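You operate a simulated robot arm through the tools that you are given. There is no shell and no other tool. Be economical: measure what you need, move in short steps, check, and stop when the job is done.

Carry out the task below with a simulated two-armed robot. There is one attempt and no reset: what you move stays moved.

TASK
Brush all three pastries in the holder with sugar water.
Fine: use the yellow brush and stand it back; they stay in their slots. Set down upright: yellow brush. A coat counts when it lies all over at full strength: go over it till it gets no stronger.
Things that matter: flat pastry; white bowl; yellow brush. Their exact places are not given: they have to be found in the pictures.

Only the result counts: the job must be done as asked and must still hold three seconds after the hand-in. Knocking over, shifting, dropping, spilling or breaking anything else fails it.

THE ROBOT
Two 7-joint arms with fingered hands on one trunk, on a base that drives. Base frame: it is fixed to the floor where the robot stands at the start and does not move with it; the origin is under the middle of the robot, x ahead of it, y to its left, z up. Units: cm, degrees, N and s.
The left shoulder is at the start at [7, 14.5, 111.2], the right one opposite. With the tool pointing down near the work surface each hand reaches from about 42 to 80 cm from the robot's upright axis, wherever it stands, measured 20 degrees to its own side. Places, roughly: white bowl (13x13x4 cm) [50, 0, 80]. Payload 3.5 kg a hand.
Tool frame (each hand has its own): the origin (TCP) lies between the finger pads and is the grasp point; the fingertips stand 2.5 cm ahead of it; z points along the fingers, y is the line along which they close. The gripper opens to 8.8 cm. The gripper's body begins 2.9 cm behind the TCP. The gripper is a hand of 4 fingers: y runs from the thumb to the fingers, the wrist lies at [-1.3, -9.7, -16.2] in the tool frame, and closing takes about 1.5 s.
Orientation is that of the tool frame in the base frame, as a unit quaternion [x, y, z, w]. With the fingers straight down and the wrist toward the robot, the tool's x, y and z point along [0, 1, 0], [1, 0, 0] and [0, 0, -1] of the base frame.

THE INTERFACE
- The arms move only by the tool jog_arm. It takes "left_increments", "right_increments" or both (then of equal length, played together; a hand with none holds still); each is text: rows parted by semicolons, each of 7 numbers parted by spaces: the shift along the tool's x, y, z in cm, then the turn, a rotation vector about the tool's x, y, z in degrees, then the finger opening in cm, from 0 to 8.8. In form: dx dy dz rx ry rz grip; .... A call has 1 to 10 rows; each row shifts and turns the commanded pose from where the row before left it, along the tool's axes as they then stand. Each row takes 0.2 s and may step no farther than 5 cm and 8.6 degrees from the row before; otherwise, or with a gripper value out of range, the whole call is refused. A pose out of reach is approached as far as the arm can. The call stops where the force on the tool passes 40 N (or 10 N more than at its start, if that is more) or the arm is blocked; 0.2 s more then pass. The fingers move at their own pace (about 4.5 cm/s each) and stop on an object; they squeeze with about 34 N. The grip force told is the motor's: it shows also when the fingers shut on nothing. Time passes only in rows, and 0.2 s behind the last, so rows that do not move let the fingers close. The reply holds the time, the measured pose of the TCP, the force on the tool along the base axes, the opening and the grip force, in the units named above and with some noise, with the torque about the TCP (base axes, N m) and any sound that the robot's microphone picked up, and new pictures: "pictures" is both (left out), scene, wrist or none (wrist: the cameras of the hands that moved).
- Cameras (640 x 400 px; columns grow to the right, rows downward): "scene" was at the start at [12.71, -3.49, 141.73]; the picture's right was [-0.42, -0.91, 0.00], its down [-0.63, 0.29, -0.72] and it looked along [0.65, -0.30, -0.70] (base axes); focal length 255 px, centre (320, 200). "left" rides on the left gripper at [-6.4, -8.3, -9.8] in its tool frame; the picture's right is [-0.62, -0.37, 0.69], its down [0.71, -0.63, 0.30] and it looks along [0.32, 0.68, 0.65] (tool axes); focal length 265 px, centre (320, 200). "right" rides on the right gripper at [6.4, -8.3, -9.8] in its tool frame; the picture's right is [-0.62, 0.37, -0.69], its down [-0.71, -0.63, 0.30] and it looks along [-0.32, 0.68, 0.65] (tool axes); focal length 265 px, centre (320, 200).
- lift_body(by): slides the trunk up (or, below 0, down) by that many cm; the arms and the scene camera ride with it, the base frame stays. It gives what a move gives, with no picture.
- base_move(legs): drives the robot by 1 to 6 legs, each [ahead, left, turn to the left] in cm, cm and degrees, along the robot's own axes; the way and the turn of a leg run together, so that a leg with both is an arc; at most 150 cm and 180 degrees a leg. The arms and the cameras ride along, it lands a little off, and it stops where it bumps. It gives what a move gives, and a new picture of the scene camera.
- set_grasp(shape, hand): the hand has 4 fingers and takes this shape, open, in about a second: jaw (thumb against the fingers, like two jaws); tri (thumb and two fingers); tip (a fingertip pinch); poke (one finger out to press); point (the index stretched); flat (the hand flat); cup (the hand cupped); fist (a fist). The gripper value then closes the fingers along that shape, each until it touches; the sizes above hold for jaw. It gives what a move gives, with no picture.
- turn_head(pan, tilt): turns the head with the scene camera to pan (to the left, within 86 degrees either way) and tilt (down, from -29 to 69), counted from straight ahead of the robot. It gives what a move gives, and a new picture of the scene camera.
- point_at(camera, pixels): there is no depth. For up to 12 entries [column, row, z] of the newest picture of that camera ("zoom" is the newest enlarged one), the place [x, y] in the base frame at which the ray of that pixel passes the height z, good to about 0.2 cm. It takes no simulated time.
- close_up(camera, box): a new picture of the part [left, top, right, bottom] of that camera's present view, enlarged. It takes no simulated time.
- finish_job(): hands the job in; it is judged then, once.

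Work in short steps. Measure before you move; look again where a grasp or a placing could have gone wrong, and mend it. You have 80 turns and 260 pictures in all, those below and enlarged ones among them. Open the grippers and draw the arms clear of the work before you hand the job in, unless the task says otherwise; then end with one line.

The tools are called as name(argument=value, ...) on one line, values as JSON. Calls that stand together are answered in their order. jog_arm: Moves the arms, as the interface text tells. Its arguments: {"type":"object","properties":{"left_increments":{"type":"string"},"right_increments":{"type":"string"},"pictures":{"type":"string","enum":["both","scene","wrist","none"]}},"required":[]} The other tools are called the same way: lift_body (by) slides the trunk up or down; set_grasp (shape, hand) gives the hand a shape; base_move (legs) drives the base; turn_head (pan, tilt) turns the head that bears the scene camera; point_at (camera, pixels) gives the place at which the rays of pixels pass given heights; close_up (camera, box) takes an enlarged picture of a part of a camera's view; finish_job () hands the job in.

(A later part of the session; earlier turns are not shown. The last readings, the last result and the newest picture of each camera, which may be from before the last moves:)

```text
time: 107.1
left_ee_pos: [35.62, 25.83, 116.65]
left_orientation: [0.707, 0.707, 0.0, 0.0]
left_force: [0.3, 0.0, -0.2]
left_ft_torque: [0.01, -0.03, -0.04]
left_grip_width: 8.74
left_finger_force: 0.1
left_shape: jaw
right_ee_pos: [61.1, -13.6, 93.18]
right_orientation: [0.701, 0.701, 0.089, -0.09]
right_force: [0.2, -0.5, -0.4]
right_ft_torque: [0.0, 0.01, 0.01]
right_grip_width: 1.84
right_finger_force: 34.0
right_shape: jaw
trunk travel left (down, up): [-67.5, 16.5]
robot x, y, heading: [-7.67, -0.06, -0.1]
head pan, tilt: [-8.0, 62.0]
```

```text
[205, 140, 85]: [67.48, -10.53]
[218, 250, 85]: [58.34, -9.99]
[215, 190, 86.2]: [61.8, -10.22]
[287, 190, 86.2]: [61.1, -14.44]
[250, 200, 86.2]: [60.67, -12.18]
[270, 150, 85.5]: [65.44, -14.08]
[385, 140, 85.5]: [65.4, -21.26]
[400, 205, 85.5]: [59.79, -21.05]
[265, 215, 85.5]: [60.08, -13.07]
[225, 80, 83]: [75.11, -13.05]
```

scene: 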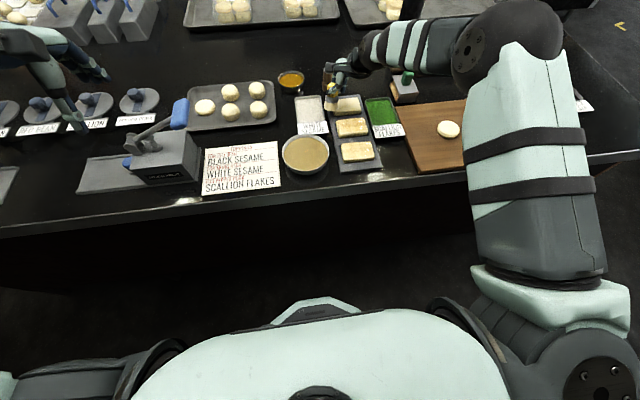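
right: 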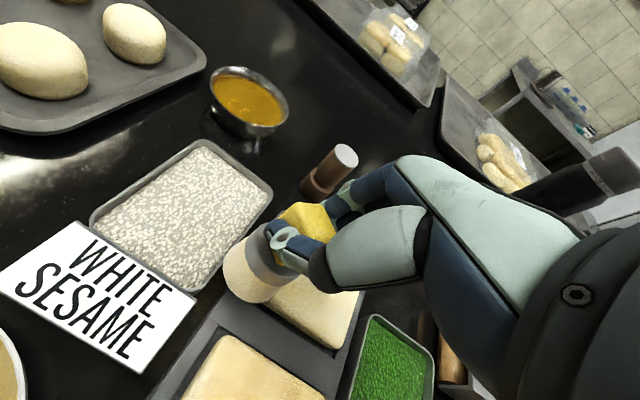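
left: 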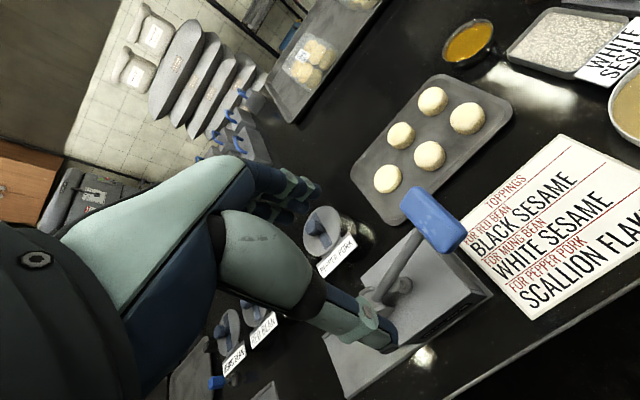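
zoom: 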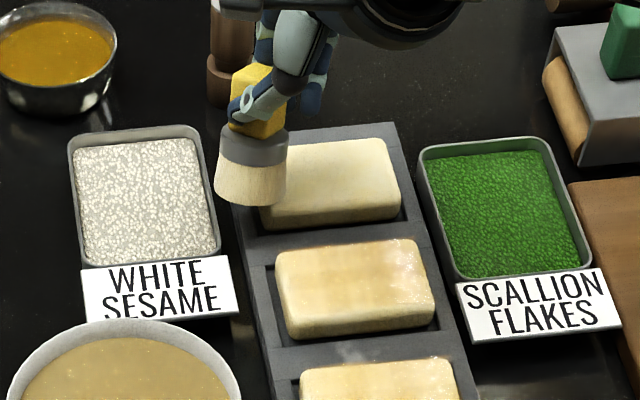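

The brush bottom centre is at y≈-12.3 (offset +1.3), too close to the sesame rim at -10.3. I shift 0.8 cm to -y, then lower and check contact.

jog_arm(right_increments="-0.77 -0.2 -0.2 0 0 0 0;-0.12 0 0.48 0 0 0 0;-0.06 0 0.24 0 0 0 0;0 0 0 0 0 0 0;0 0 0 0 0 0 0", pictures="scene")

close_up(camera="scene", box=[320, 75, 370, 125])

```text
time: 108.3
left_ee_pos: [35.62, 25.94, 116.75]
left_orientation: [0.707, 0.707, 0.0, 0.0]
left_force: [0.1, -0.1, -0.1]
left_ft_torque: [-0.03, -0.02, 0.01]
left_grip_width: 8.78
left_finger_force: 0.1
left_shape: jaw
right_ee_pos: [60.86, -14.44, 92.55]
right_orientation: [0.701, 0.702, 0.089, -0.089]
right_force: [-0.3, 0.4, -0.2]
right_ft_torque: [-0.01, -0.03, -0.01]
right_grip_width: 1.83
right_finger_force: 34.0
right_shape: jaw
trunk travel left (down, up): [-67.5, 16.5]
robot x, y, heading: [-8.18, -0.2, -0.0]
head pan, tilt: [-8.0, 62.0]
```

scene: 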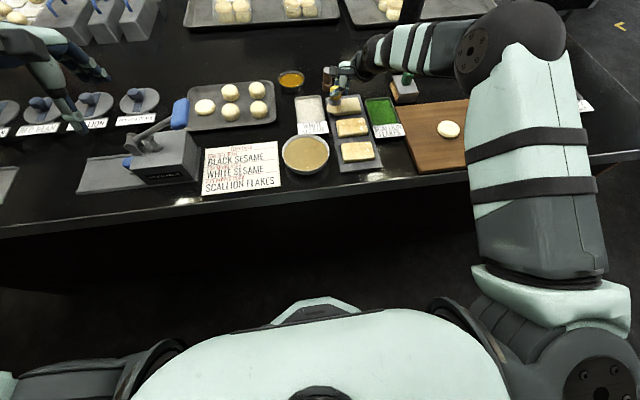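

```text
8.00 times, centred on (345, 100) of scene
```

zoom: 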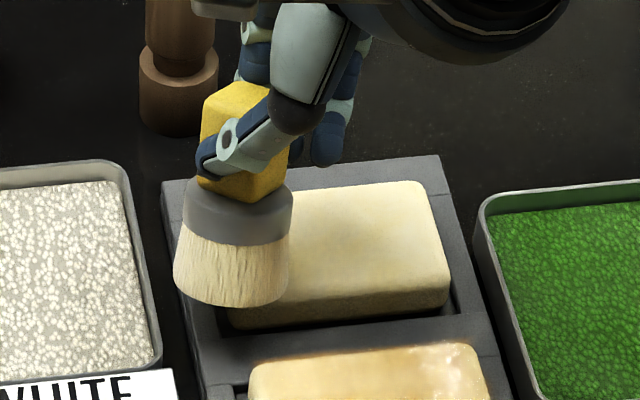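

Brush is vertical; I press 0.3 lower and run columns toward -y on the far pastry.

jog_arm(right_increments="-0.07 0 0.28 0 0 0 0;0 2.1 0 0 0 0 0;0 2.1 0 0 0 0 0;-1.366 0 -0.87 0 0 0 0;-0.125 0 0.484 0 0 0 0;0 -2.1 0 0 0 0 0;0 -2.1 0 0 0 0 0;-1.366 0 -0.87 0 0 0 0;-0.125 0 0.484 0 0 0 0;0 2.1 0 0 0 0 0", pictures="none")

jog_arm(right_increments="0 2.1 0 0 0 0 0;-1.366 0 -0.87 0 0 0 0;-0.125 0 0.484 0 0 0 0;0 -2.1 0 0 0 0 0;0 -2.1 0 0 0 0 0;-1.366 0 -0.87 0 0 0 0;-0.125 0 0.484 0 0 0 0;0 2.1 0 0 0 0 0;0 2.1 0 0 0 0 0;-1.366 0 -0.87 0 0 0 0", pictures="none")

jog_arm(right_increments="-0.125 0 0.484 0 0 0 0;0 -2.1 0 0 0 0 0;0 -2.1 0 0 0 0 0;0 2.1 0 0 0 0 0;0 2.1 0 0 0 0 0;1.53 0 -0.1 0 0 0 0;-0.125 0 0.484 0 0 0 0;0 -2.1 0 0 0 0 0;0 -2.1 0 0 0 0 0;0 0 0 0 0 0 0", pictures="scene")

close_up(camera="scene", box=[320, 75, 380, 135])

```text
time: 110.5
left_ee_pos: [35.61, 25.94, 116.69]
left_orientation: [0.707, 0.707, 0.0, 0.0]
left_force: [0.2, 0.6, 0.6]
left_ft_torque: [0.0, 0.01, -0.02]
left_grip_width: 8.77
left_finger_force: 0.1
left_shape: jaw
right_ee_pos: [63.01, -17.52, 92.27]
right_orientation: [0.701, 0.702, 0.09, -0.09]
right_force: [-2.2, 0.6, 5.7]
right_ft_torque: [0.1, 0.11, 0.02]
right_grip_width: 1.86
right_finger_force: 33.7
right_shape: jaw
trunk travel left (down, up): [-67.5, 16.5]
robot x, y, heading: [-7.98, -0.02, 0.0]
head pan, tilt: [-8.0, 62.0]
```

```text
time: 112.7
left_ee_pos: [35.71, 25.79, 116.8]
left_orientation: [0.707, 0.707, 0.0, 0.0]
left_force: [0.0, 0.1, -0.7]
left_ft_torque: [-0.02, 0.03, 0.02]
left_grip_width: 8.73
left_finger_force: 0.0
left_shape: jaw
right_ee_pos: [65.17, -22.29, 92.74]
right_orientation: [0.701, 0.702, 0.089, -0.089]
right_force: [-0.2, -0.2, -0.8]
right_ft_torque: [0.0, -0.03, 0.02]
right_grip_width: 1.87
right_finger_force: 34.0
right_shape: jaw
trunk travel left (down, up): [-67.5, 16.5]
robot x, y, heading: [-8.38, 0.12, 0.1]
head pan, tilt: [-8.0, 62.0]
```

```text
time: 114.9
left_ee_pos: [35.55, 25.96, 116.68]
left_orientation: [0.707, 0.707, 0.0, -0.001]
left_force: [-0.1, -0.8, -0.3]
left_ft_torque: [-0.03, -0.01, -0.03]
left_grip_width: 8.79
left_finger_force: 0.1
left_shape: jaw
right_ee_pos: [60.85, -20.7, 92.34]
right_orientation: [0.702, 0.701, 0.09, -0.089]
right_force: [-0.6, 0.6, 3.8]
right_ft_torque: [0.06, -0.03, -0.01]
right_grip_width: 1.83
right_finger_force: 34.4
right_shape: jaw
trunk travel left (down, up): [-67.5, 16.5]
robot x, y, heading: [-8.08, 0.11, -0.1]
head pan, tilt: [-8.0, 62.0]
```

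scene: 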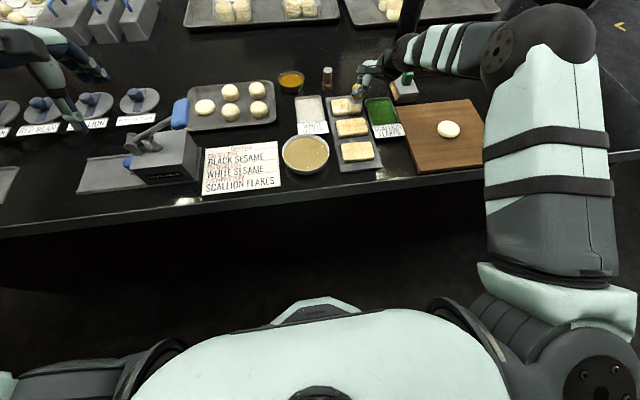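

```text
6.67 times, centred on (350, 105) of scene
```

zoom: 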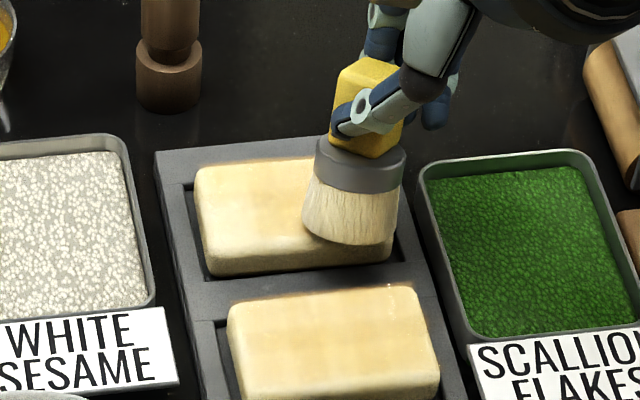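

Coat is taking. I do the return pass toward +y.

jog_arm(right_increments="0 2.1 0 0 0 0 0;0 2.1 0 0 0 0 0;1.674 0 -0.084 0 0 0 0;-0.125 0 0.484 0 0 0 0;0 -2.1 0 0 0 0 0;0 -2.1 0 0 0 0 0;1.674 0 -0.084 0 0 0 0;-0.125 0 0.484 0 0 0 0;0 2.1 0 0 0 0 0;0 2.1 0 0 0 0 0", pictures="none")

jog_arm(right_increments="1.674 0 -0.084 0 0 0 0;-0.125 0 0.484 0 0 0 0;0 -2.1 0 0 0 0 0;0 -2.1 0 0 0 0 0;1.674 0 -0.084 0 0 0 0;-0.125 0 0.484 0 0 0 0;0 2.1 0 0 0 0 0;0 2.1 0 0 0 0 0;0.5 0 -2 0 0 0 0;1 -3 -3.5 0 0 0 0", pictures="none")

jog_arm(right_increments="2.5 -4 0.65 0 0 0 0;2.5 -4 0.65 0 0 0 0;2.5 -4 0.65 0 0 0 0;2.3 -3.6 0.6 0 0 0 0;0 0 0 0 0 0 0;0 0 0 0 0 0 0", pictures="both")

close_up(camera="scene", box=[315, 85, 395, 175])

close_up(camera="scene", box=[325, 90, 375, 125])

```text
time: 117.1
left_ee_pos: [35.63, 26.01, 116.77]
left_orientation: [0.707, 0.707, 0.0, 0.0]
left_force: [-0.1, 0.9, -0.4]
left_ft_torque: [-0.02, -0.01, 0.0]
left_grip_width: 8.76
left_finger_force: 0.2
left_shape: jaw
right_ee_pos: [65.25, -17.41, 92.17]
right_orientation: [0.701, 0.702, 0.089, -0.089]
right_force: [-0.2, -1.4, 1.6]
right_ft_torque: [-0.02, 0.06, 0.03]
right_grip_width: 1.84
right_finger_force: 33.8
right_shape: jaw
trunk travel left (down, up): [-67.5, 16.5]
robot x, y, heading: [-8.33, -0.01, 0.1]
head pan, tilt: [-8.0, 62.0]
```

```text
time: 119.3
left_ee_pos: [35.25, 26.0, 116.87]
left_orientation: [0.707, 0.707, 0.001, 0.001]
left_force: [0.7, -0.1, -0.2]
left_ft_torque: [0.01, -0.02, 0.02]
left_grip_width: 8.73
left_finger_force: 0.2
left_shape: jaw
right_ee_pos: [61.7, -14.1, 98.12]
right_orientation: [0.702, 0.701, 0.089, -0.089]
right_force: [0.1, -0.1, -1.2]
right_ft_torque: [-0.02, 0.01, -0.02]
right_grip_width: 1.83
right_finger_force: 34.3
right_shape: jaw
trunk travel left (down, up): [-67.5, 16.5]
robot x, y, heading: [-7.87, -0.25, -0.1]
head pan, tilt: [-8.0, 62.0]
```

```text
time: 120.7
left_ee_pos: [35.72, 25.96, 116.71]
left_orientation: [0.707, 0.708, 0.001, 0.0]
left_force: [0.2, -0.2, 0.2]
left_ft_torque: [0.04, -0.04, 0.0]
left_grip_width: 8.78
left_finger_force: 0.0
left_shape: jaw
right_ee_pos: [46.42, -4.09, 97.89]
right_orientation: [0.702, 0.701, 0.09, -0.089]
right_force: [0.3, -0.4, -0.6]
right_ft_torque: [-0.01, -0.01, -0.01]
right_grip_width: 1.82
right_finger_force: 34.2
right_shape: jaw
trunk travel left (down, up): [-67.5, 16.5]
robot x, y, heading: [-8.14, -0.02, -0.0]
head pan, tilt: [-8.0, 62.0]
```

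scene: 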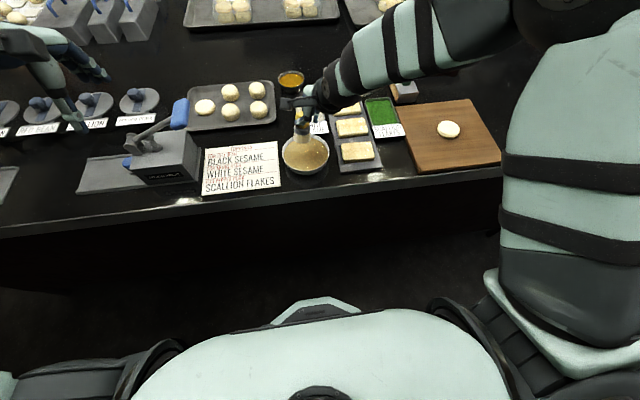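
right: 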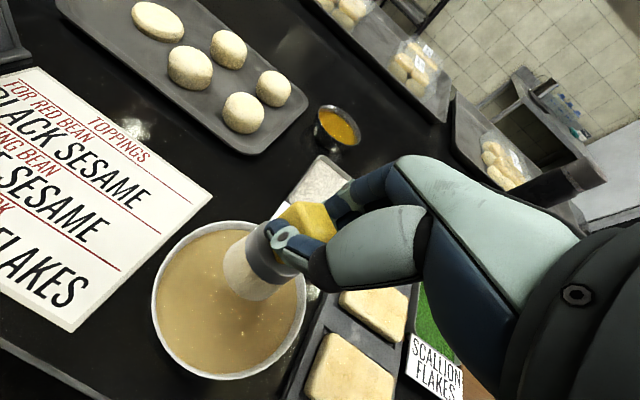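

```text
4.44 times, centred on (355, 130) of scene
```

zoom: 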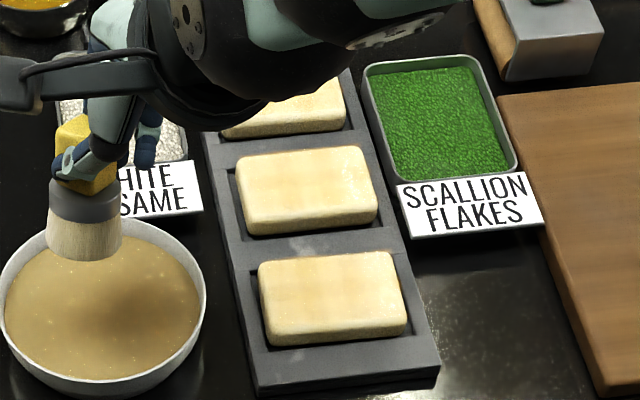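

```text
11.43 times, centred on (350, 108) of scene
```

zoom: 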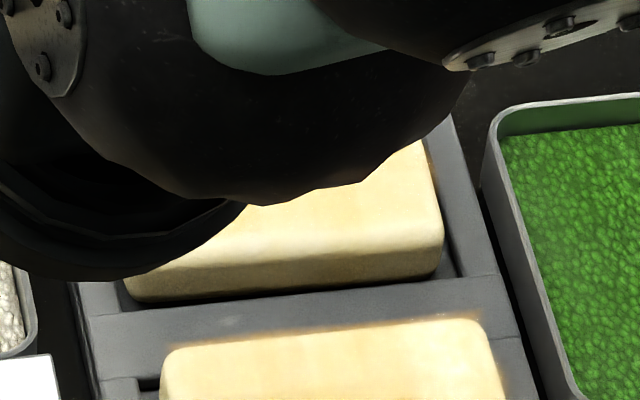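

I re-wet once more and repeat on the far pastry from the -y end.

jog_arm(right_increments="-0.75 -0.8 2.9 0 0 0 0;-0.45 0 1.75 0 0 0 0;-0.3 0 1.15 0 0 0 0;0 0 0 0 0 0 0;0 0 0 0 0 0 0;0.5 0 -1.9 0 0 0 0;1 0 -3.9 0 0 0 0;0 0 0 0 0 0 0", pictures="none")

jog_arm(right_increments="-3.44 3.08 -0.89 0 0 0 0;-3.44 3.08 -0.89 0 0 0 0;-3.44 3.08 -0.89 0 0 0 0;-3.44 3.08 -0.89 0 0 0 0;-3.44 3.08 -0.89 0 0 0 0;-0.7 0 2.7 0 0 0 0;-0.55 0 2.1 0 0 0 0;-0.18 0 0.72 0 0 0 0;0 2.1 0 0 0 0 0;0 2.1 0 0 0 0 0", pictures="scene")

close_up(camera="scene", box=[320, 75, 380, 135])

```text
time: 122.5
left_ee_pos: [35.77, 25.9, 116.77]
left_orientation: [0.707, 0.707, -0.001, -0.001]
left_force: [-0.5, -0.1, 0.9]
left_ft_torque: [-0.03, -0.04, 0.04]
left_grip_width: 8.74
left_finger_force: 0.0
left_shape: jaw
right_ee_pos: [45.86, -4.13, 97.84]
right_orientation: [0.701, 0.702, 0.089, -0.09]
right_force: [1.1, -0.2, -0.8]
right_ft_torque: [0.0, -0.01, -0.01]
right_grip_width: 1.82
right_finger_force: 34.0
right_shape: jaw
trunk travel left (down, up): [-67.5, 16.5]
robot x, y, heading: [-7.93, 0.1, 0.1]
head pan, tilt: [-8.0, 62.0]
```

```text
time: 124.7
left_ee_pos: [35.88, 25.85, 116.68]
left_orientation: [0.707, 0.707, 0.0, -0.001]
left_force: [-0.6, 0.7, 1.2]
left_ft_torque: [-0.03, 0.02, 0.01]
left_grip_width: 8.75
left_finger_force: 0.1
left_shape: jaw
right_ee_pos: [65.42, -21.74, 92.02]
right_orientation: [0.702, 0.701, 0.089, -0.09]
right_force: [0.2, -0.3, 0.8]
right_ft_torque: [0.01, 0.0, -0.03]
right_grip_width: 1.81
right_finger_force: 33.9
right_shape: jaw
trunk travel left (down, up): [-67.5, 16.5]
robot x, y, heading: [-8.24, 0.27, -0.2]
head pan, tilt: [-8.0, 62.0]
```

scene: 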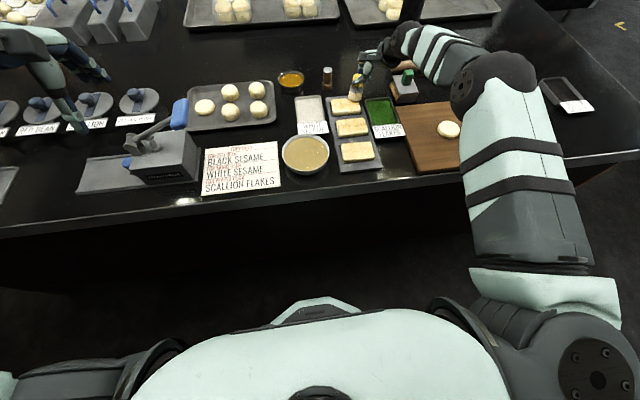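

```text
6.67 times, centred on (350, 105) of scene
```

zoom: 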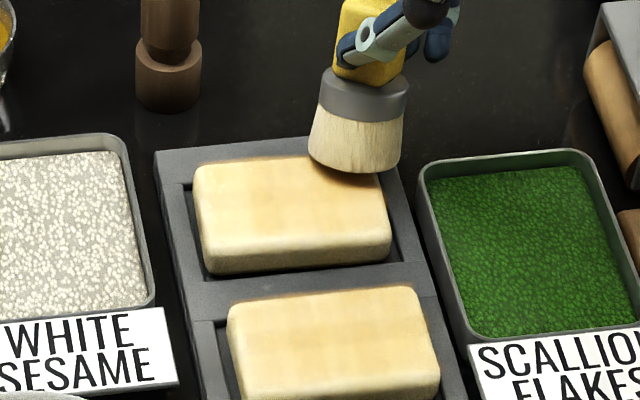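

No force at the edge with z 92.0, so I raise 0.25 and keep the strokes a little shorter, continuing to +y.

jog_arm(right_increments="0.06 -0.4 -0.24 0 0 0 0;0 -2 0 0 0 0 0;0 -1.8 0 0 0 0 0;1.627 0 -0.097 0 0 0 0;-0.125 0 0.484 0 0 0 0;0 2 0 0 0 0 0;0 1.9 0 0 0 0 0;1.627 0 -0.097 0 0 0 0;-0.125 0 0.484 0 0 0 0;0 -2 0 0 0 0 0", pictures="none")

jog_arm(right_increments="0 -1.9 0 0 0 0 0;1.627 0 -0.097 0 0 0 0;-0.125 0 0.484 0 0 0 0;0 2 0 0 0 0 0;0 1.9 0 0 0 0 0;1.627 0 -0.097 0 0 0 0;-0.125 0 0.484 0 0 0 0;0 -2 0 0 0 0 0;0 -1.9 0 0 0 0 0;1.53 0 -0.1 0 0 0 0", pictures="none")

jog_arm(right_increments="-0.125 0 0.484 0 0 0 0;0 2 0 0 0 0 0;0 1.9 0 0 0 0 0;0.5 0 -2 0 0 0 0;1 0 -3.5 0 0 0 0;0 0 -4 0 0 0 0;0 3 -3 0 0 0 0;0 0 0 0 0 0 0;0 0 0 0 0 0 0", pictures="both")

close_up(camera="scene", box=[320, 85, 390, 175])

close_up(camera="scene", box=[325, 90, 375, 125])

```text
time: 126.9
left_ee_pos: [35.5, 25.86, 116.77]
left_orientation: [0.707, 0.707, 0.0, 0.0]
left_force: [-0.9, 0.5, -0.5]
left_ft_torque: [0.03, -0.04, -0.01]
left_grip_width: 8.76
left_finger_force: 0.0
left_shape: jaw
right_ee_pos: [62.85, -18.8, 92.61]
right_orientation: [0.702, 0.701, 0.09, -0.088]
right_force: [-0.7, 0.5, -0.4]
right_ft_torque: [-0.05, -0.04, -0.03]
right_grip_width: 1.8
right_finger_force: 33.8
right_shape: jaw
trunk travel left (down, up): [-67.5, 16.5]
robot x, y, heading: [-7.59, 0.29, 0.1]
head pan, tilt: [-8.0, 62.0]
```

```text
time: 129.1
left_ee_pos: [35.62, 26.01, 116.63]
left_orientation: [0.707, 0.708, -0.001, 0.0]
left_force: [0.2, -0.2, -0.4]
left_ft_torque: [-0.02, 0.0, -0.02]
left_grip_width: 8.77
left_finger_force: 0.1
left_shape: jaw
right_ee_pos: [61.15, -14.15, 92.95]
right_orientation: [0.702, 0.701, 0.089, -0.089]
right_force: [0.0, -0.1, -0.1]
right_ft_torque: [-0.03, 0.01, 0.0]
right_grip_width: 1.81
right_finger_force: 33.8
right_shape: jaw
trunk travel left (down, up): [-67.5, 16.5]
robot x, y, heading: [-8.05, -0.09, -0.1]
head pan, tilt: [-8.0, 62.0]
```

```text
time: 131.1
left_ee_pos: [35.52, 25.8, 116.66]
left_orientation: [0.707, 0.707, 0.0, 0.0]
left_force: [0.1, 0.6, -0.4]
left_ft_torque: [0.0, -0.01, 0.02]
left_grip_width: 8.77
left_finger_force: 0.1
left_shape: jaw
right_ee_pos: [67.19, -15.85, 104.78]
right_orientation: [0.701, 0.701, 0.089, -0.09]
right_force: [0.2, 0.5, -1.2]
right_ft_torque: [-0.01, -0.01, -0.04]
right_grip_width: 1.78
right_finger_force: 33.9
right_shape: jaw
right hand out of reach, approached as far as the arm can: row 7
trunk travel left (down, up): [-67.5, 16.5]
robot x, y, heading: [-8.15, 0.05, 0.1]
head pan, tilt: [-8.0, 62.0]
```

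scene: 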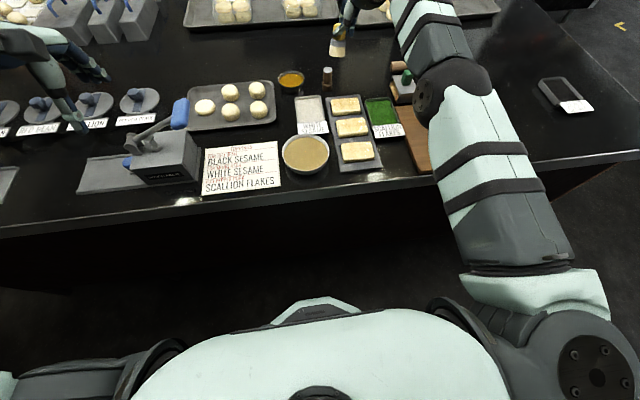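
right: 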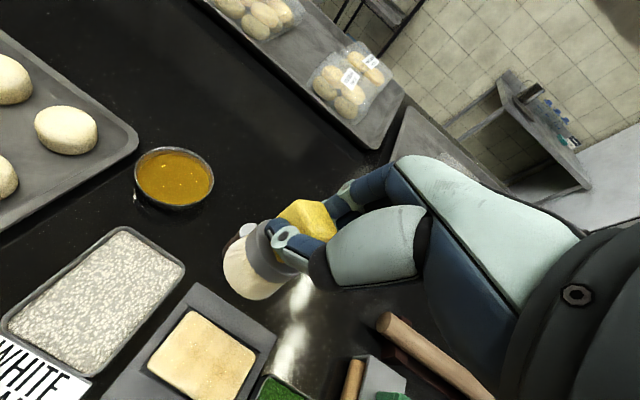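

```text
4.44 times, centred on (355, 130) of scene
```

zoom: 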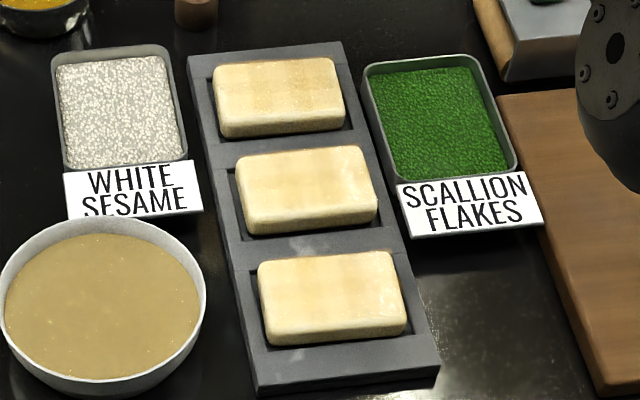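

```text
11.43 times, centred on (350, 108) of scene
```

zoom: 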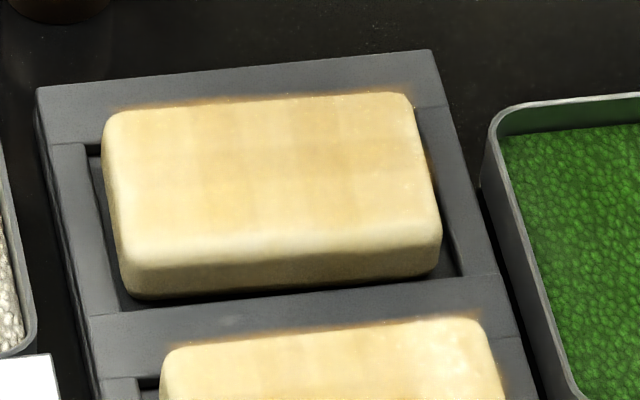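

With the hand away I compare all three pastries closely.

close_up(camera="scene", box=[330, 112, 380, 145])

close_up(camera="scene", box=[335, 135, 385, 170])

close_up(camera="right", box=[100, 280, 300, 400])

```text
12.12 times, centred on (355, 128) of scene
```

zoom: 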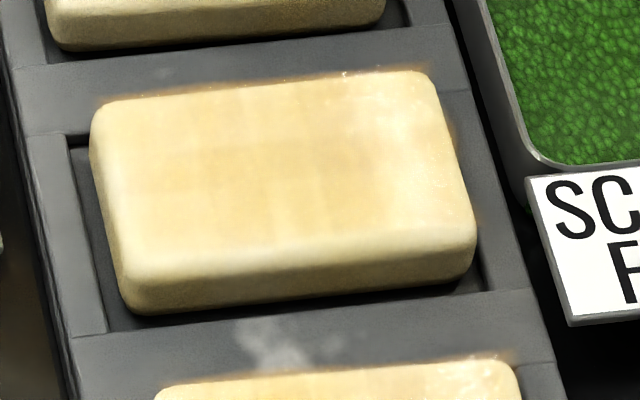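

```text
11.43 times, centred on (360, 152) of scene
```

zoom: 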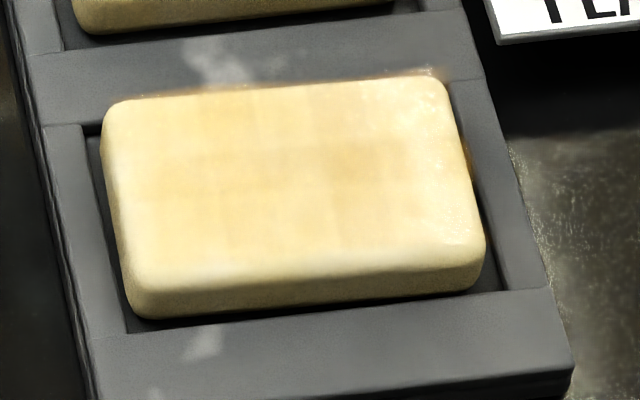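

```text
3.20 times, centred on (200, 340) of right
```

zoom: 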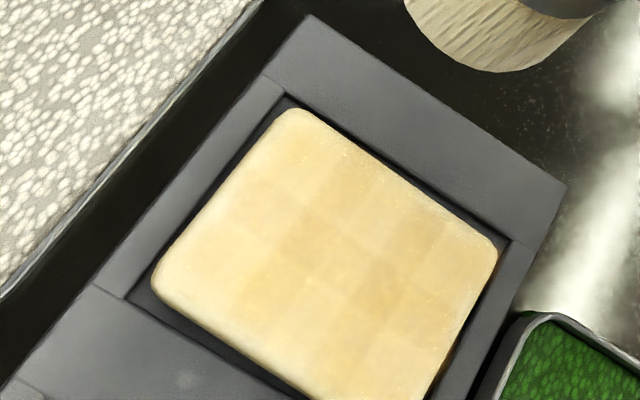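

They look nearly uniform, but glare hides some of the near/middle ones, so I'll give each one more wet pass. First back toward the bowl.

jog_arm(right_increments="1.63 -3.6 1.54 0 0 0 0;1.63 -3.6 1.54 0 0 0 0;1.63 -3.6 1.54 0 0 0 0;1.63 -3.6 1.54 0 0 0 0;1.63 -3.6 1.54 0 0 0 0;1.63 -3.6 1.54 0 0 0 0;0 0 0 0 0 0 0;0 0 0 0 0 0 0", pictures="both")

close_up(camera="scene", box=[260, 95, 340, 185])

close_up(camera="right", box=[250, 240, 430, 400])

```text
time: 132.9
left_ee_pos: [35.64, 25.86, 116.75]
left_orientation: [0.707, 0.707, 0.0, -0.001]
left_force: [-0.4, -0.2, 0.2]
left_ft_torque: [0.07, 0.01, 0.0]
left_grip_width: 8.76
left_finger_force: 0.0
left_shape: jaw
right_ee_pos: [45.74, -4.05, 98.31]
right_orientation: [0.702, 0.701, 0.089, -0.089]
right_force: [0.1, -0.1, -0.5]
right_ft_torque: [0.02, 0.02, 0.0]
right_grip_width: 1.8
right_finger_force: 33.9
right_shape: jaw
trunk travel left (down, up): [-67.5, 16.5]
robot x, y, heading: [-7.46, 0.16, 0.0]
head pan, tilt: [-8.0, 62.0]
```

scene: 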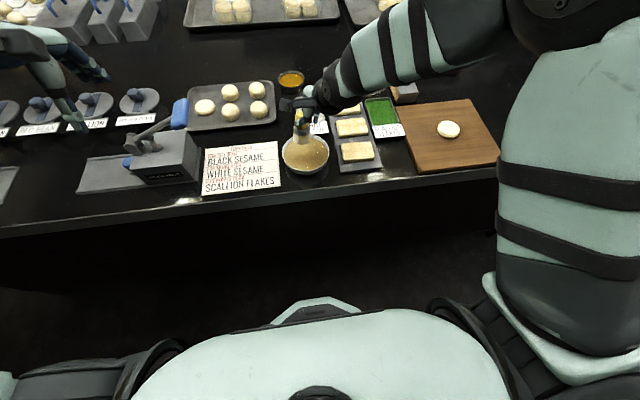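
right: 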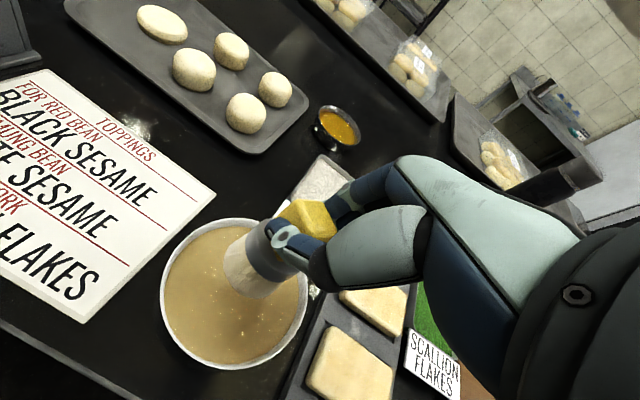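

```text
4.44 times, centred on (300, 140) of scene
```

zoom: 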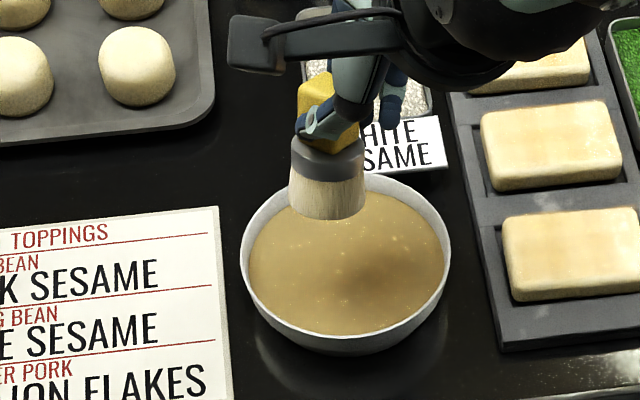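

```text
2.50 times, centred on (340, 320) of right
```

zoom: 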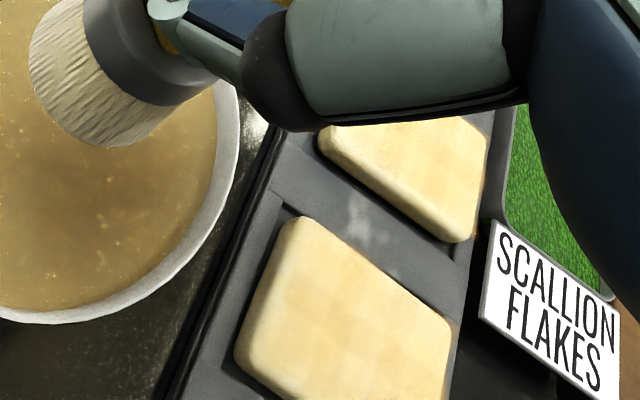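

Dip and then near pastry from its -y end.

jog_arm(right_increments="-0.75 0 2.9 0 0 0 0;-0.5 0 1.95 0 0 0 0;-0.32 0 1.25 0 0 0 0;0 0 0 0 0 0 0;0 0 0 0 0 0 0;0.5 0 -1.9 0 0 0 0;1 0 -3.9 0 0 0 0;-4.27 -0.5 -1.1 0 0 0 0;-4.27 -0.5 -1.1 0 0 0 0;-4.27 -0.5 -1.1 0 0 0 0", pictures="none")

jog_arm(right_increments="-4.27 -0.5 -1.1 0 0 0 0;-0.7 0 2.7 0 0 0 0;-0.55 0 2.1 0 0 0 0;-0.16 0 0.65 0 0 0 0;0 2 0 0 0 0 0;0 2 0 0 0 0 0;1.627 0 -0.097 0 0 0 0;-0.125 0 0.484 0 0 0 0;0 -2 0 0 0 0 0;0 -2 0 0 0 0 0", pictures="scene")

close_up(camera="scene", box=[325, 110, 395, 175])

```text
time: 135.1
left_ee_pos: [35.58, 25.86, 116.79]
left_orientation: [0.707, 0.707, 0.0, 0.0]
left_force: [-0.6, 0.5, -0.5]
left_ft_torque: [0.07, -0.04, -0.02]
left_grip_width: 8.77
left_finger_force: 0.1
left_shape: jaw
right_ee_pos: [44.19, -17.28, 98.14]
right_orientation: [0.701, 0.702, 0.09, -0.091]
right_force: [0.1, 0.2, 0.2]
right_ft_torque: [0.02, 0.01, -0.02]
right_grip_width: 1.8
right_finger_force: 34.3
right_shape: jaw
trunk travel left (down, up): [-67.5, 16.5]
robot x, y, heading: [-8.11, -0.13, -0.3]
head pan, tilt: [-8.0, 62.0]
```

```text
time: 137.3
left_ee_pos: [35.51, 25.89, 116.68]
left_orientation: [0.707, 0.707, 0.0, -0.001]
left_force: [-0.3, 0.7, -0.4]
left_ft_torque: [-0.03, -0.03, -0.02]
left_grip_width: 8.76
left_finger_force: 0.0
left_shape: jaw
right_ee_pos: [43.59, -20.19, 92.56]
right_orientation: [0.702, 0.701, 0.089, -0.089]
right_force: [-0.4, 0.6, 0.7]
right_ft_torque: [-0.02, -0.01, 0.0]
right_grip_width: 1.77
right_finger_force: 33.6
right_shape: jaw
trunk travel left (down, up): [-67.5, 16.5]
robot x, y, heading: [-7.98, 0.18, -0.0]
head pan, tilt: [-8.0, 62.0]
```

scene: 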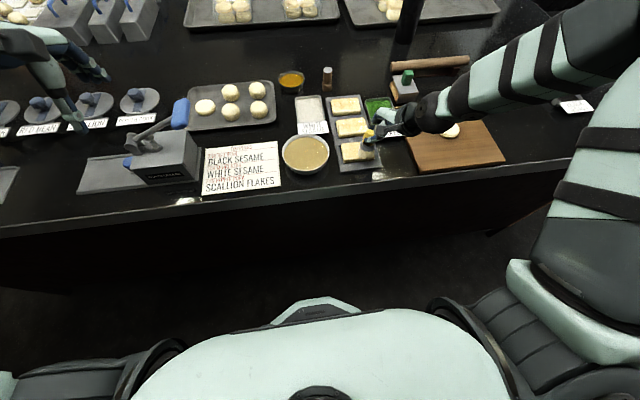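

```text
6.15 times, centred on (360, 142) of scene
```

zoom: 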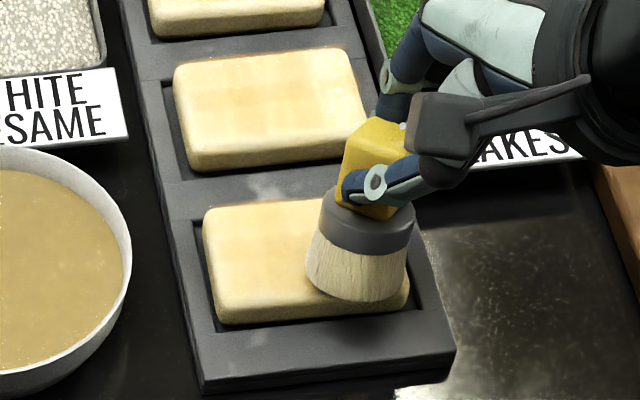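

Continuing the near pass toward +y, then lifting.

jog_arm(right_increments="1.6 0 0 0 0 0 0;-0.125 0 0.484 0 0 0 0;0 2 0 0 0 0 0;0 2 0 0 0 0 0;1.627 0 -0.097 0 0 0 0;-0.125 0 0.484 0 0 0 0;0 -2 0 0 0 0 0;0 -2 0 0 0 0 0;1.627 0 -0.097 0 0 0 0;-0.125 0 0.484 0 0 0 0", pictures="none")

jog_arm(right_increments="0 2 0 0 0 0 0;0 2 0 0 0 0 0;1.55 0 -0.11 0 0 0 0;-0.125 0 0.484 0 0 0 0;0 -2 0 0 0 0 0;0 -2 0 0 0 0 0;0.5 0 -1.9 0 0 0 0;1 0 -3.9 0 0 0 0;4.2 1 1.08 0 0 0 0;4.2 1 1.08 0 0 0 0", pictures="none")

jog_arm(right_increments="1.4 0 0.36 0 0 0 0;0 0 0 0 0 0 0;0 0 0 0 0 0 0", pictures="both")

close_up(camera="scene", box=[335, 135, 385, 170])

close_up(camera="right", box=[200, 190, 380, 350])

close_up(camera="scene", box=[280, 95, 340, 165])

```text
time: 139.5
left_ee_pos: [35.65, 25.87, 116.79]
left_orientation: [0.707, 0.707, -0.001, 0.0]
left_force: [-0.2, 1.4, -0.1]
left_ft_torque: [0.01, -0.03, 0.01]
left_grip_width: 8.76
left_finger_force: 0.0
left_shape: jaw
right_ee_pos: [43.68, -15.38, 92.38]
right_orientation: [0.702, 0.701, 0.089, -0.089]
right_force: [0.8, 0.3, -0.7]
right_ft_torque: [-0.03, -0.02, -0.01]
right_grip_width: 1.78
right_finger_force: 33.7
right_shape: jaw
trunk travel left (down, up): [-67.5, 16.5]
robot x, y, heading: [-8.42, -0.23, -0.1]
head pan, tilt: [-8.0, 62.0]
```

```text
time: 141.7
left_ee_pos: [35.55, 26.07, 116.65]
left_orientation: [0.707, 0.707, -0.002, 0.0]
left_force: [0.3, 0.7, 0.3]
left_ft_torque: [-0.05, 0.01, 0.03]
left_grip_width: 8.76
left_finger_force: 0.0
left_shape: jaw
right_ee_pos: [45.76, -5.12, 98.43]
right_orientation: [0.702, 0.702, 0.089, -0.088]
right_force: [-0.3, 0.1, 0.3]
right_ft_torque: [-0.04, -0.01, -0.01]
right_grip_width: 1.78
right_finger_force: 34.3
right_shape: jaw
trunk travel left (down, up): [-67.5, 16.5]
robot x, y, heading: [-7.94, 0.15, -0.1]
head pan, tilt: [-8.0, 62.0]
```

```text
time: 142.5
left_ee_pos: [35.59, 25.96, 116.75]
left_orientation: [0.707, 0.707, 0.0, 0.0]
left_force: [-0.1, -0.5, -0.6]
left_ft_torque: [-0.03, 0.0, -0.02]
left_grip_width: 8.76
left_finger_force: 0.0
left_shape: jaw
right_ee_pos: [45.68, -3.91, 98.51]
right_orientation: [0.702, 0.702, 0.089, -0.088]
right_force: [0.4, -0.2, -0.6]
right_ft_torque: [0.0, -0.01, 0.03]
right_grip_width: 1.79
right_finger_force: 34.7
right_shape: jaw
trunk travel left (down, up): [-67.5, 16.5]
robot x, y, heading: [-7.69, 0.1, -0.0]
head pan, tilt: [-8.0, 62.0]
```

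scene: 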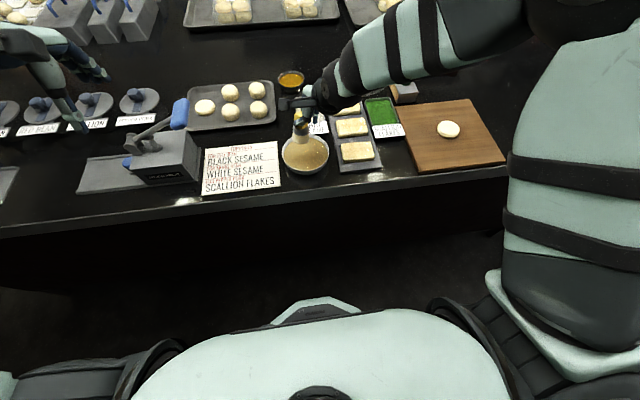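
right: 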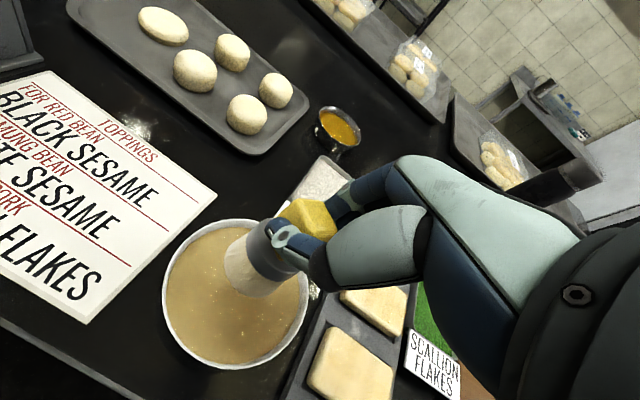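

```text
11.43 times, centred on (360, 152) of scene
```

zoom: 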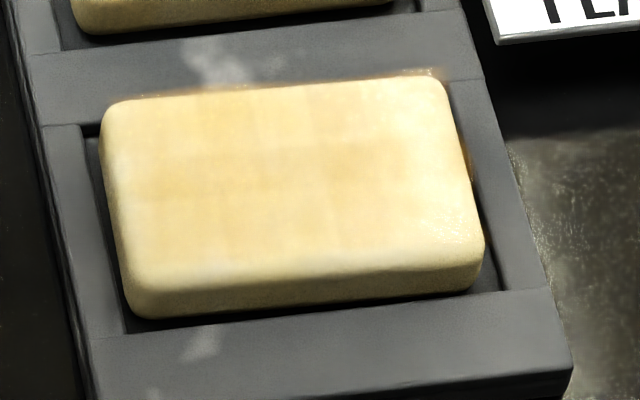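

```text
2.50 times, centred on (290, 270) of right
```

zoom: 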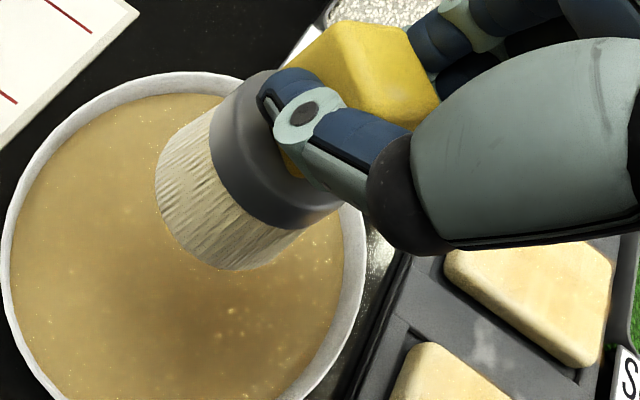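

```text
5.71 times, centred on (310, 130) of scene
```

zoom: 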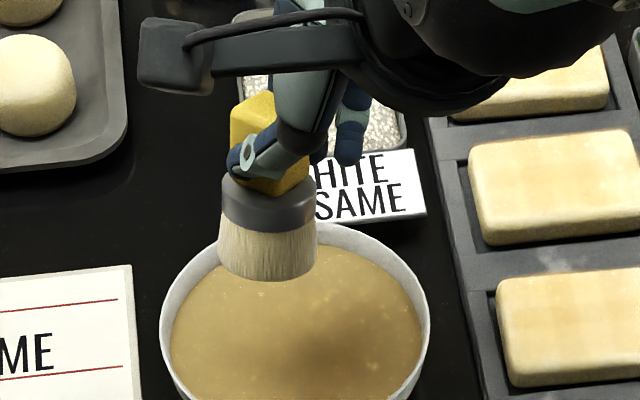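

The near pastry is unchanged by the extra pass, so it's at full strength. I give the middle one the same confirming wet pass.

jog_arm(right_increments="-0.75 0 2.9 0 0 0 0;-0.5 0 1.95 0 0 0 0;-0.37 0 1.45 0 0 0 0;0 0 0 0 0 0 0;0 0 0 0 0 0 0;0.5 0 -1.9 0 0 0 0;1 0 -3.9 0 0 0 0;-4.3 1.65 -1.11 0 0 0 0;-4.3 1.65 -1.11 0 0 0 0;-4.3 1.65 -1.11 0 0 0 0", pictures="none")

jog_arm(right_increments="-4.3 1.65 -1.11 0 0 0 0;-0.7 0 2.7 0 0 0 0;-0.55 0 2.1 0 0 0 0;-0.16 0 0.62 0 0 0 0;0 2.1 0 0 0 0 0;0 2 0 0 0 0 0;1.627 0 -0.097 0 0 0 0;-0.125 0 0.484 0 0 0 0;0 -2.1 0 0 0 0 0;0 -2 0 0 0 0 0", pictures="scene")

close_up(camera="scene", box=[325, 95, 395, 160])

```text
time: 144.7
left_ee_pos: [35.54, 25.77, 116.77]
left_orientation: [0.707, 0.707, 0.0, 0.0]
left_force: [-0.3, -0.3, 0.4]
left_ft_torque: [-0.01, 0.0, -0.01]
left_grip_width: 8.76
left_finger_force: 0.2
left_shape: jaw
right_ee_pos: [50.53, -17.17, 97.83]
right_orientation: [0.701, 0.702, 0.09, -0.089]
right_force: [-0.6, -0.3, -0.4]
right_ft_torque: [0.01, -0.01, 0.01]
right_grip_width: 1.77
right_finger_force: 33.8
right_shape: jaw
trunk travel left (down, up): [-67.5, 16.5]
robot x, y, heading: [-7.81, 0.33, 0.2]
head pan, tilt: [-8.0, 62.0]
```

```text
time: 146.9
left_ee_pos: [35.49, 25.97, 116.78]
left_orientation: [0.707, 0.707, 0.0, 0.001]
left_force: [0.2, 0.2, -0.1]
left_ft_torque: [0.01, 0.02, -0.02]
left_grip_width: 8.76
left_finger_force: 0.0
left_shape: jaw
right_ee_pos: [52.14, -20.04, 92.32]
right_orientation: [0.701, 0.702, 0.09, -0.089]
right_force: [0.3, -0.5, 1.5]
right_ft_torque: [0.02, -0.02, -0.02]
right_grip_width: 1.8
right_finger_force: 34.1
right_shape: jaw
trunk travel left (down, up): [-67.5, 16.5]
robot x, y, heading: [-8.0, 0.13, 0.2]
head pan, tilt: [-8.0, 62.0]
```

scene: 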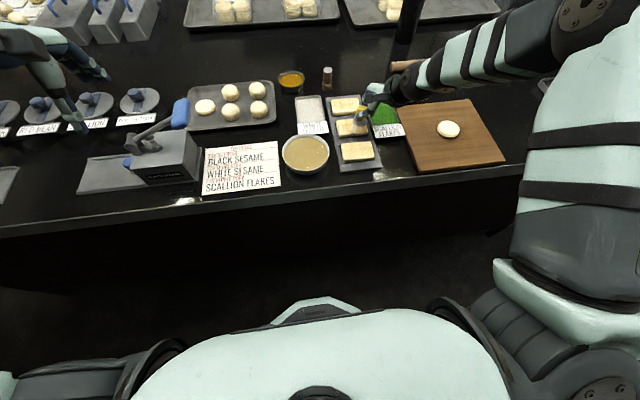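

```text
6.15 times, centred on (360, 128) of scene
```

zoom: 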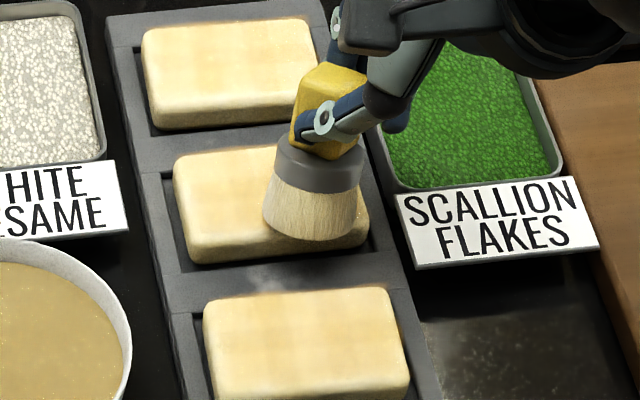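

Continue the middle pass and lift.

jog_arm(right_increments="1.6 0 -0.05 0 0 0 0;-0.125 0 0.484 0 0 0 0;0 2.1 0 0 0 0 0;0 2 0 0 0 0 0;1.627 0 -0.097 0 0 0 0;-0.125 0 0.484 0 0 0 0;0 -2.1 0 0 0 0 0;0 -2 0 0 0 0 0;1.627 0 -0.097 0 0 0 0;-0.125 0 0.484 0 0 0 0", pictures="none")

jog_arm(right_increments="0 2.1 0 0 0 0 0;0 2 0 0 0 0 0;1.4 0 -0.15 0 0 0 0;-0.125 0 0.484 0 0 0 0;0 -2.1 0 0 0 0 0;0 -2 0 0 0 0 0;0.5 0 -1.9 0 0 0 0;1 0 -3.9 0 0 0 0;0.5 0 -2 0 0 0 0;0 0 0 0 0 0 0", pictures="scene")

base_move(legs=[[8, 0, 0]])

close_up(camera="scene", box=[290, 80, 410, 200])

```text
time: 149.1
left_ee_pos: [35.65, 25.92, 116.68]
left_orientation: [0.707, 0.707, 0.0, -0.001]
left_force: [0.3, 0.2, -0.3]
left_ft_torque: [-0.02, -0.03, 0.0]
left_grip_width: 8.73
left_finger_force: 0.0
left_shape: jaw
right_ee_pos: [52.12, -15.36, 92.25]
right_orientation: [0.702, 0.701, 0.089, -0.09]
right_force: [-0.3, 1.0, 0.4]
right_ft_torque: [0.01, -0.01, 0.03]
right_grip_width: 1.75
right_finger_force: 34.1
right_shape: jaw
trunk travel left (down, up): [-67.5, 16.5]
robot x, y, heading: [-7.8, 0.07, 0.2]
head pan, tilt: [-8.0, 62.0]
```

```text
time: 151.3
left_ee_pos: [35.57, 25.97, 116.72]
left_orientation: [0.708, 0.706, -0.001, -0.001]
left_force: [0.3, -0.6, 0.0]
left_ft_torque: [0.0, 0.02, -0.02]
left_grip_width: 8.76
left_finger_force: 0.0
left_shape: jaw
right_ee_pos: [52.42, -14.11, 100.35]
right_orientation: [0.701, 0.702, 0.089, -0.089]
right_force: [-0.9, -0.5, 0.0]
right_ft_torque: [-0.01, 0.02, -0.01]
right_grip_width: 1.76
right_finger_force: 34.0
right_shape: jaw
trunk travel left (down, up): [-67.5, 16.5]
robot x, y, heading: [-8.17, 0.11, -0.1]
head pan, tilt: [-8.0, 62.0]
```

scene: 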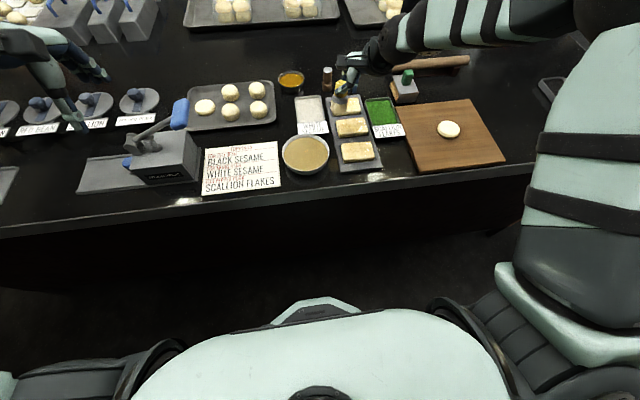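

```text
time: 152.3
left_ee_pos: [43.29, 25.85, 116.9]
left_orientation: [0.707, 0.708, 0.001, 0.001]
left_force: [1.1, -0.1, 0.5]
left_ft_torque: [0.0, 0.0, -0.02]
left_grip_width: 8.76
left_finger_force: 0.1
left_shape: jaw
right_ee_pos: [60.04, -14.04, 100.35]
right_orientation: [0.701, 0.702, 0.09, -0.089]
right_force: [0.4, -0.2, -0.4]
right_ft_torque: [0.01, 0.01, -0.02]
right_grip_width: 1.78
right_finger_force: 33.8
right_shape: jaw
trunk travel left (down, up): [-67.5, 16.5]
robot x, y, heading: [-0.14, -0.16, 0.2]
head pan, tilt: [-8.0, 62.0]
```

scene: 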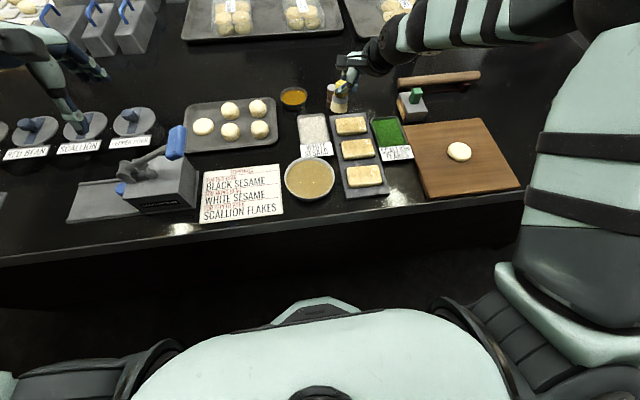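

```text
3.33 times, centred on (350, 140) of scene
```

zoom: 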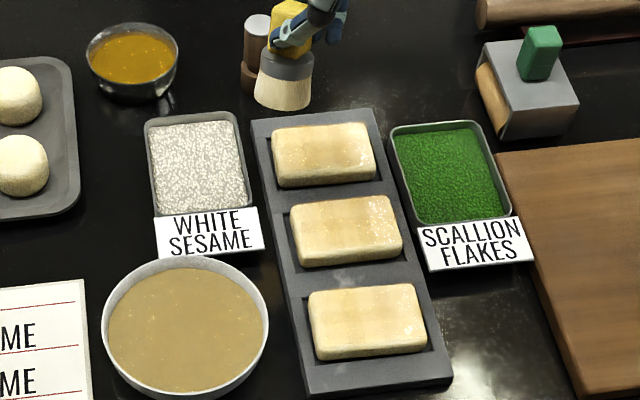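

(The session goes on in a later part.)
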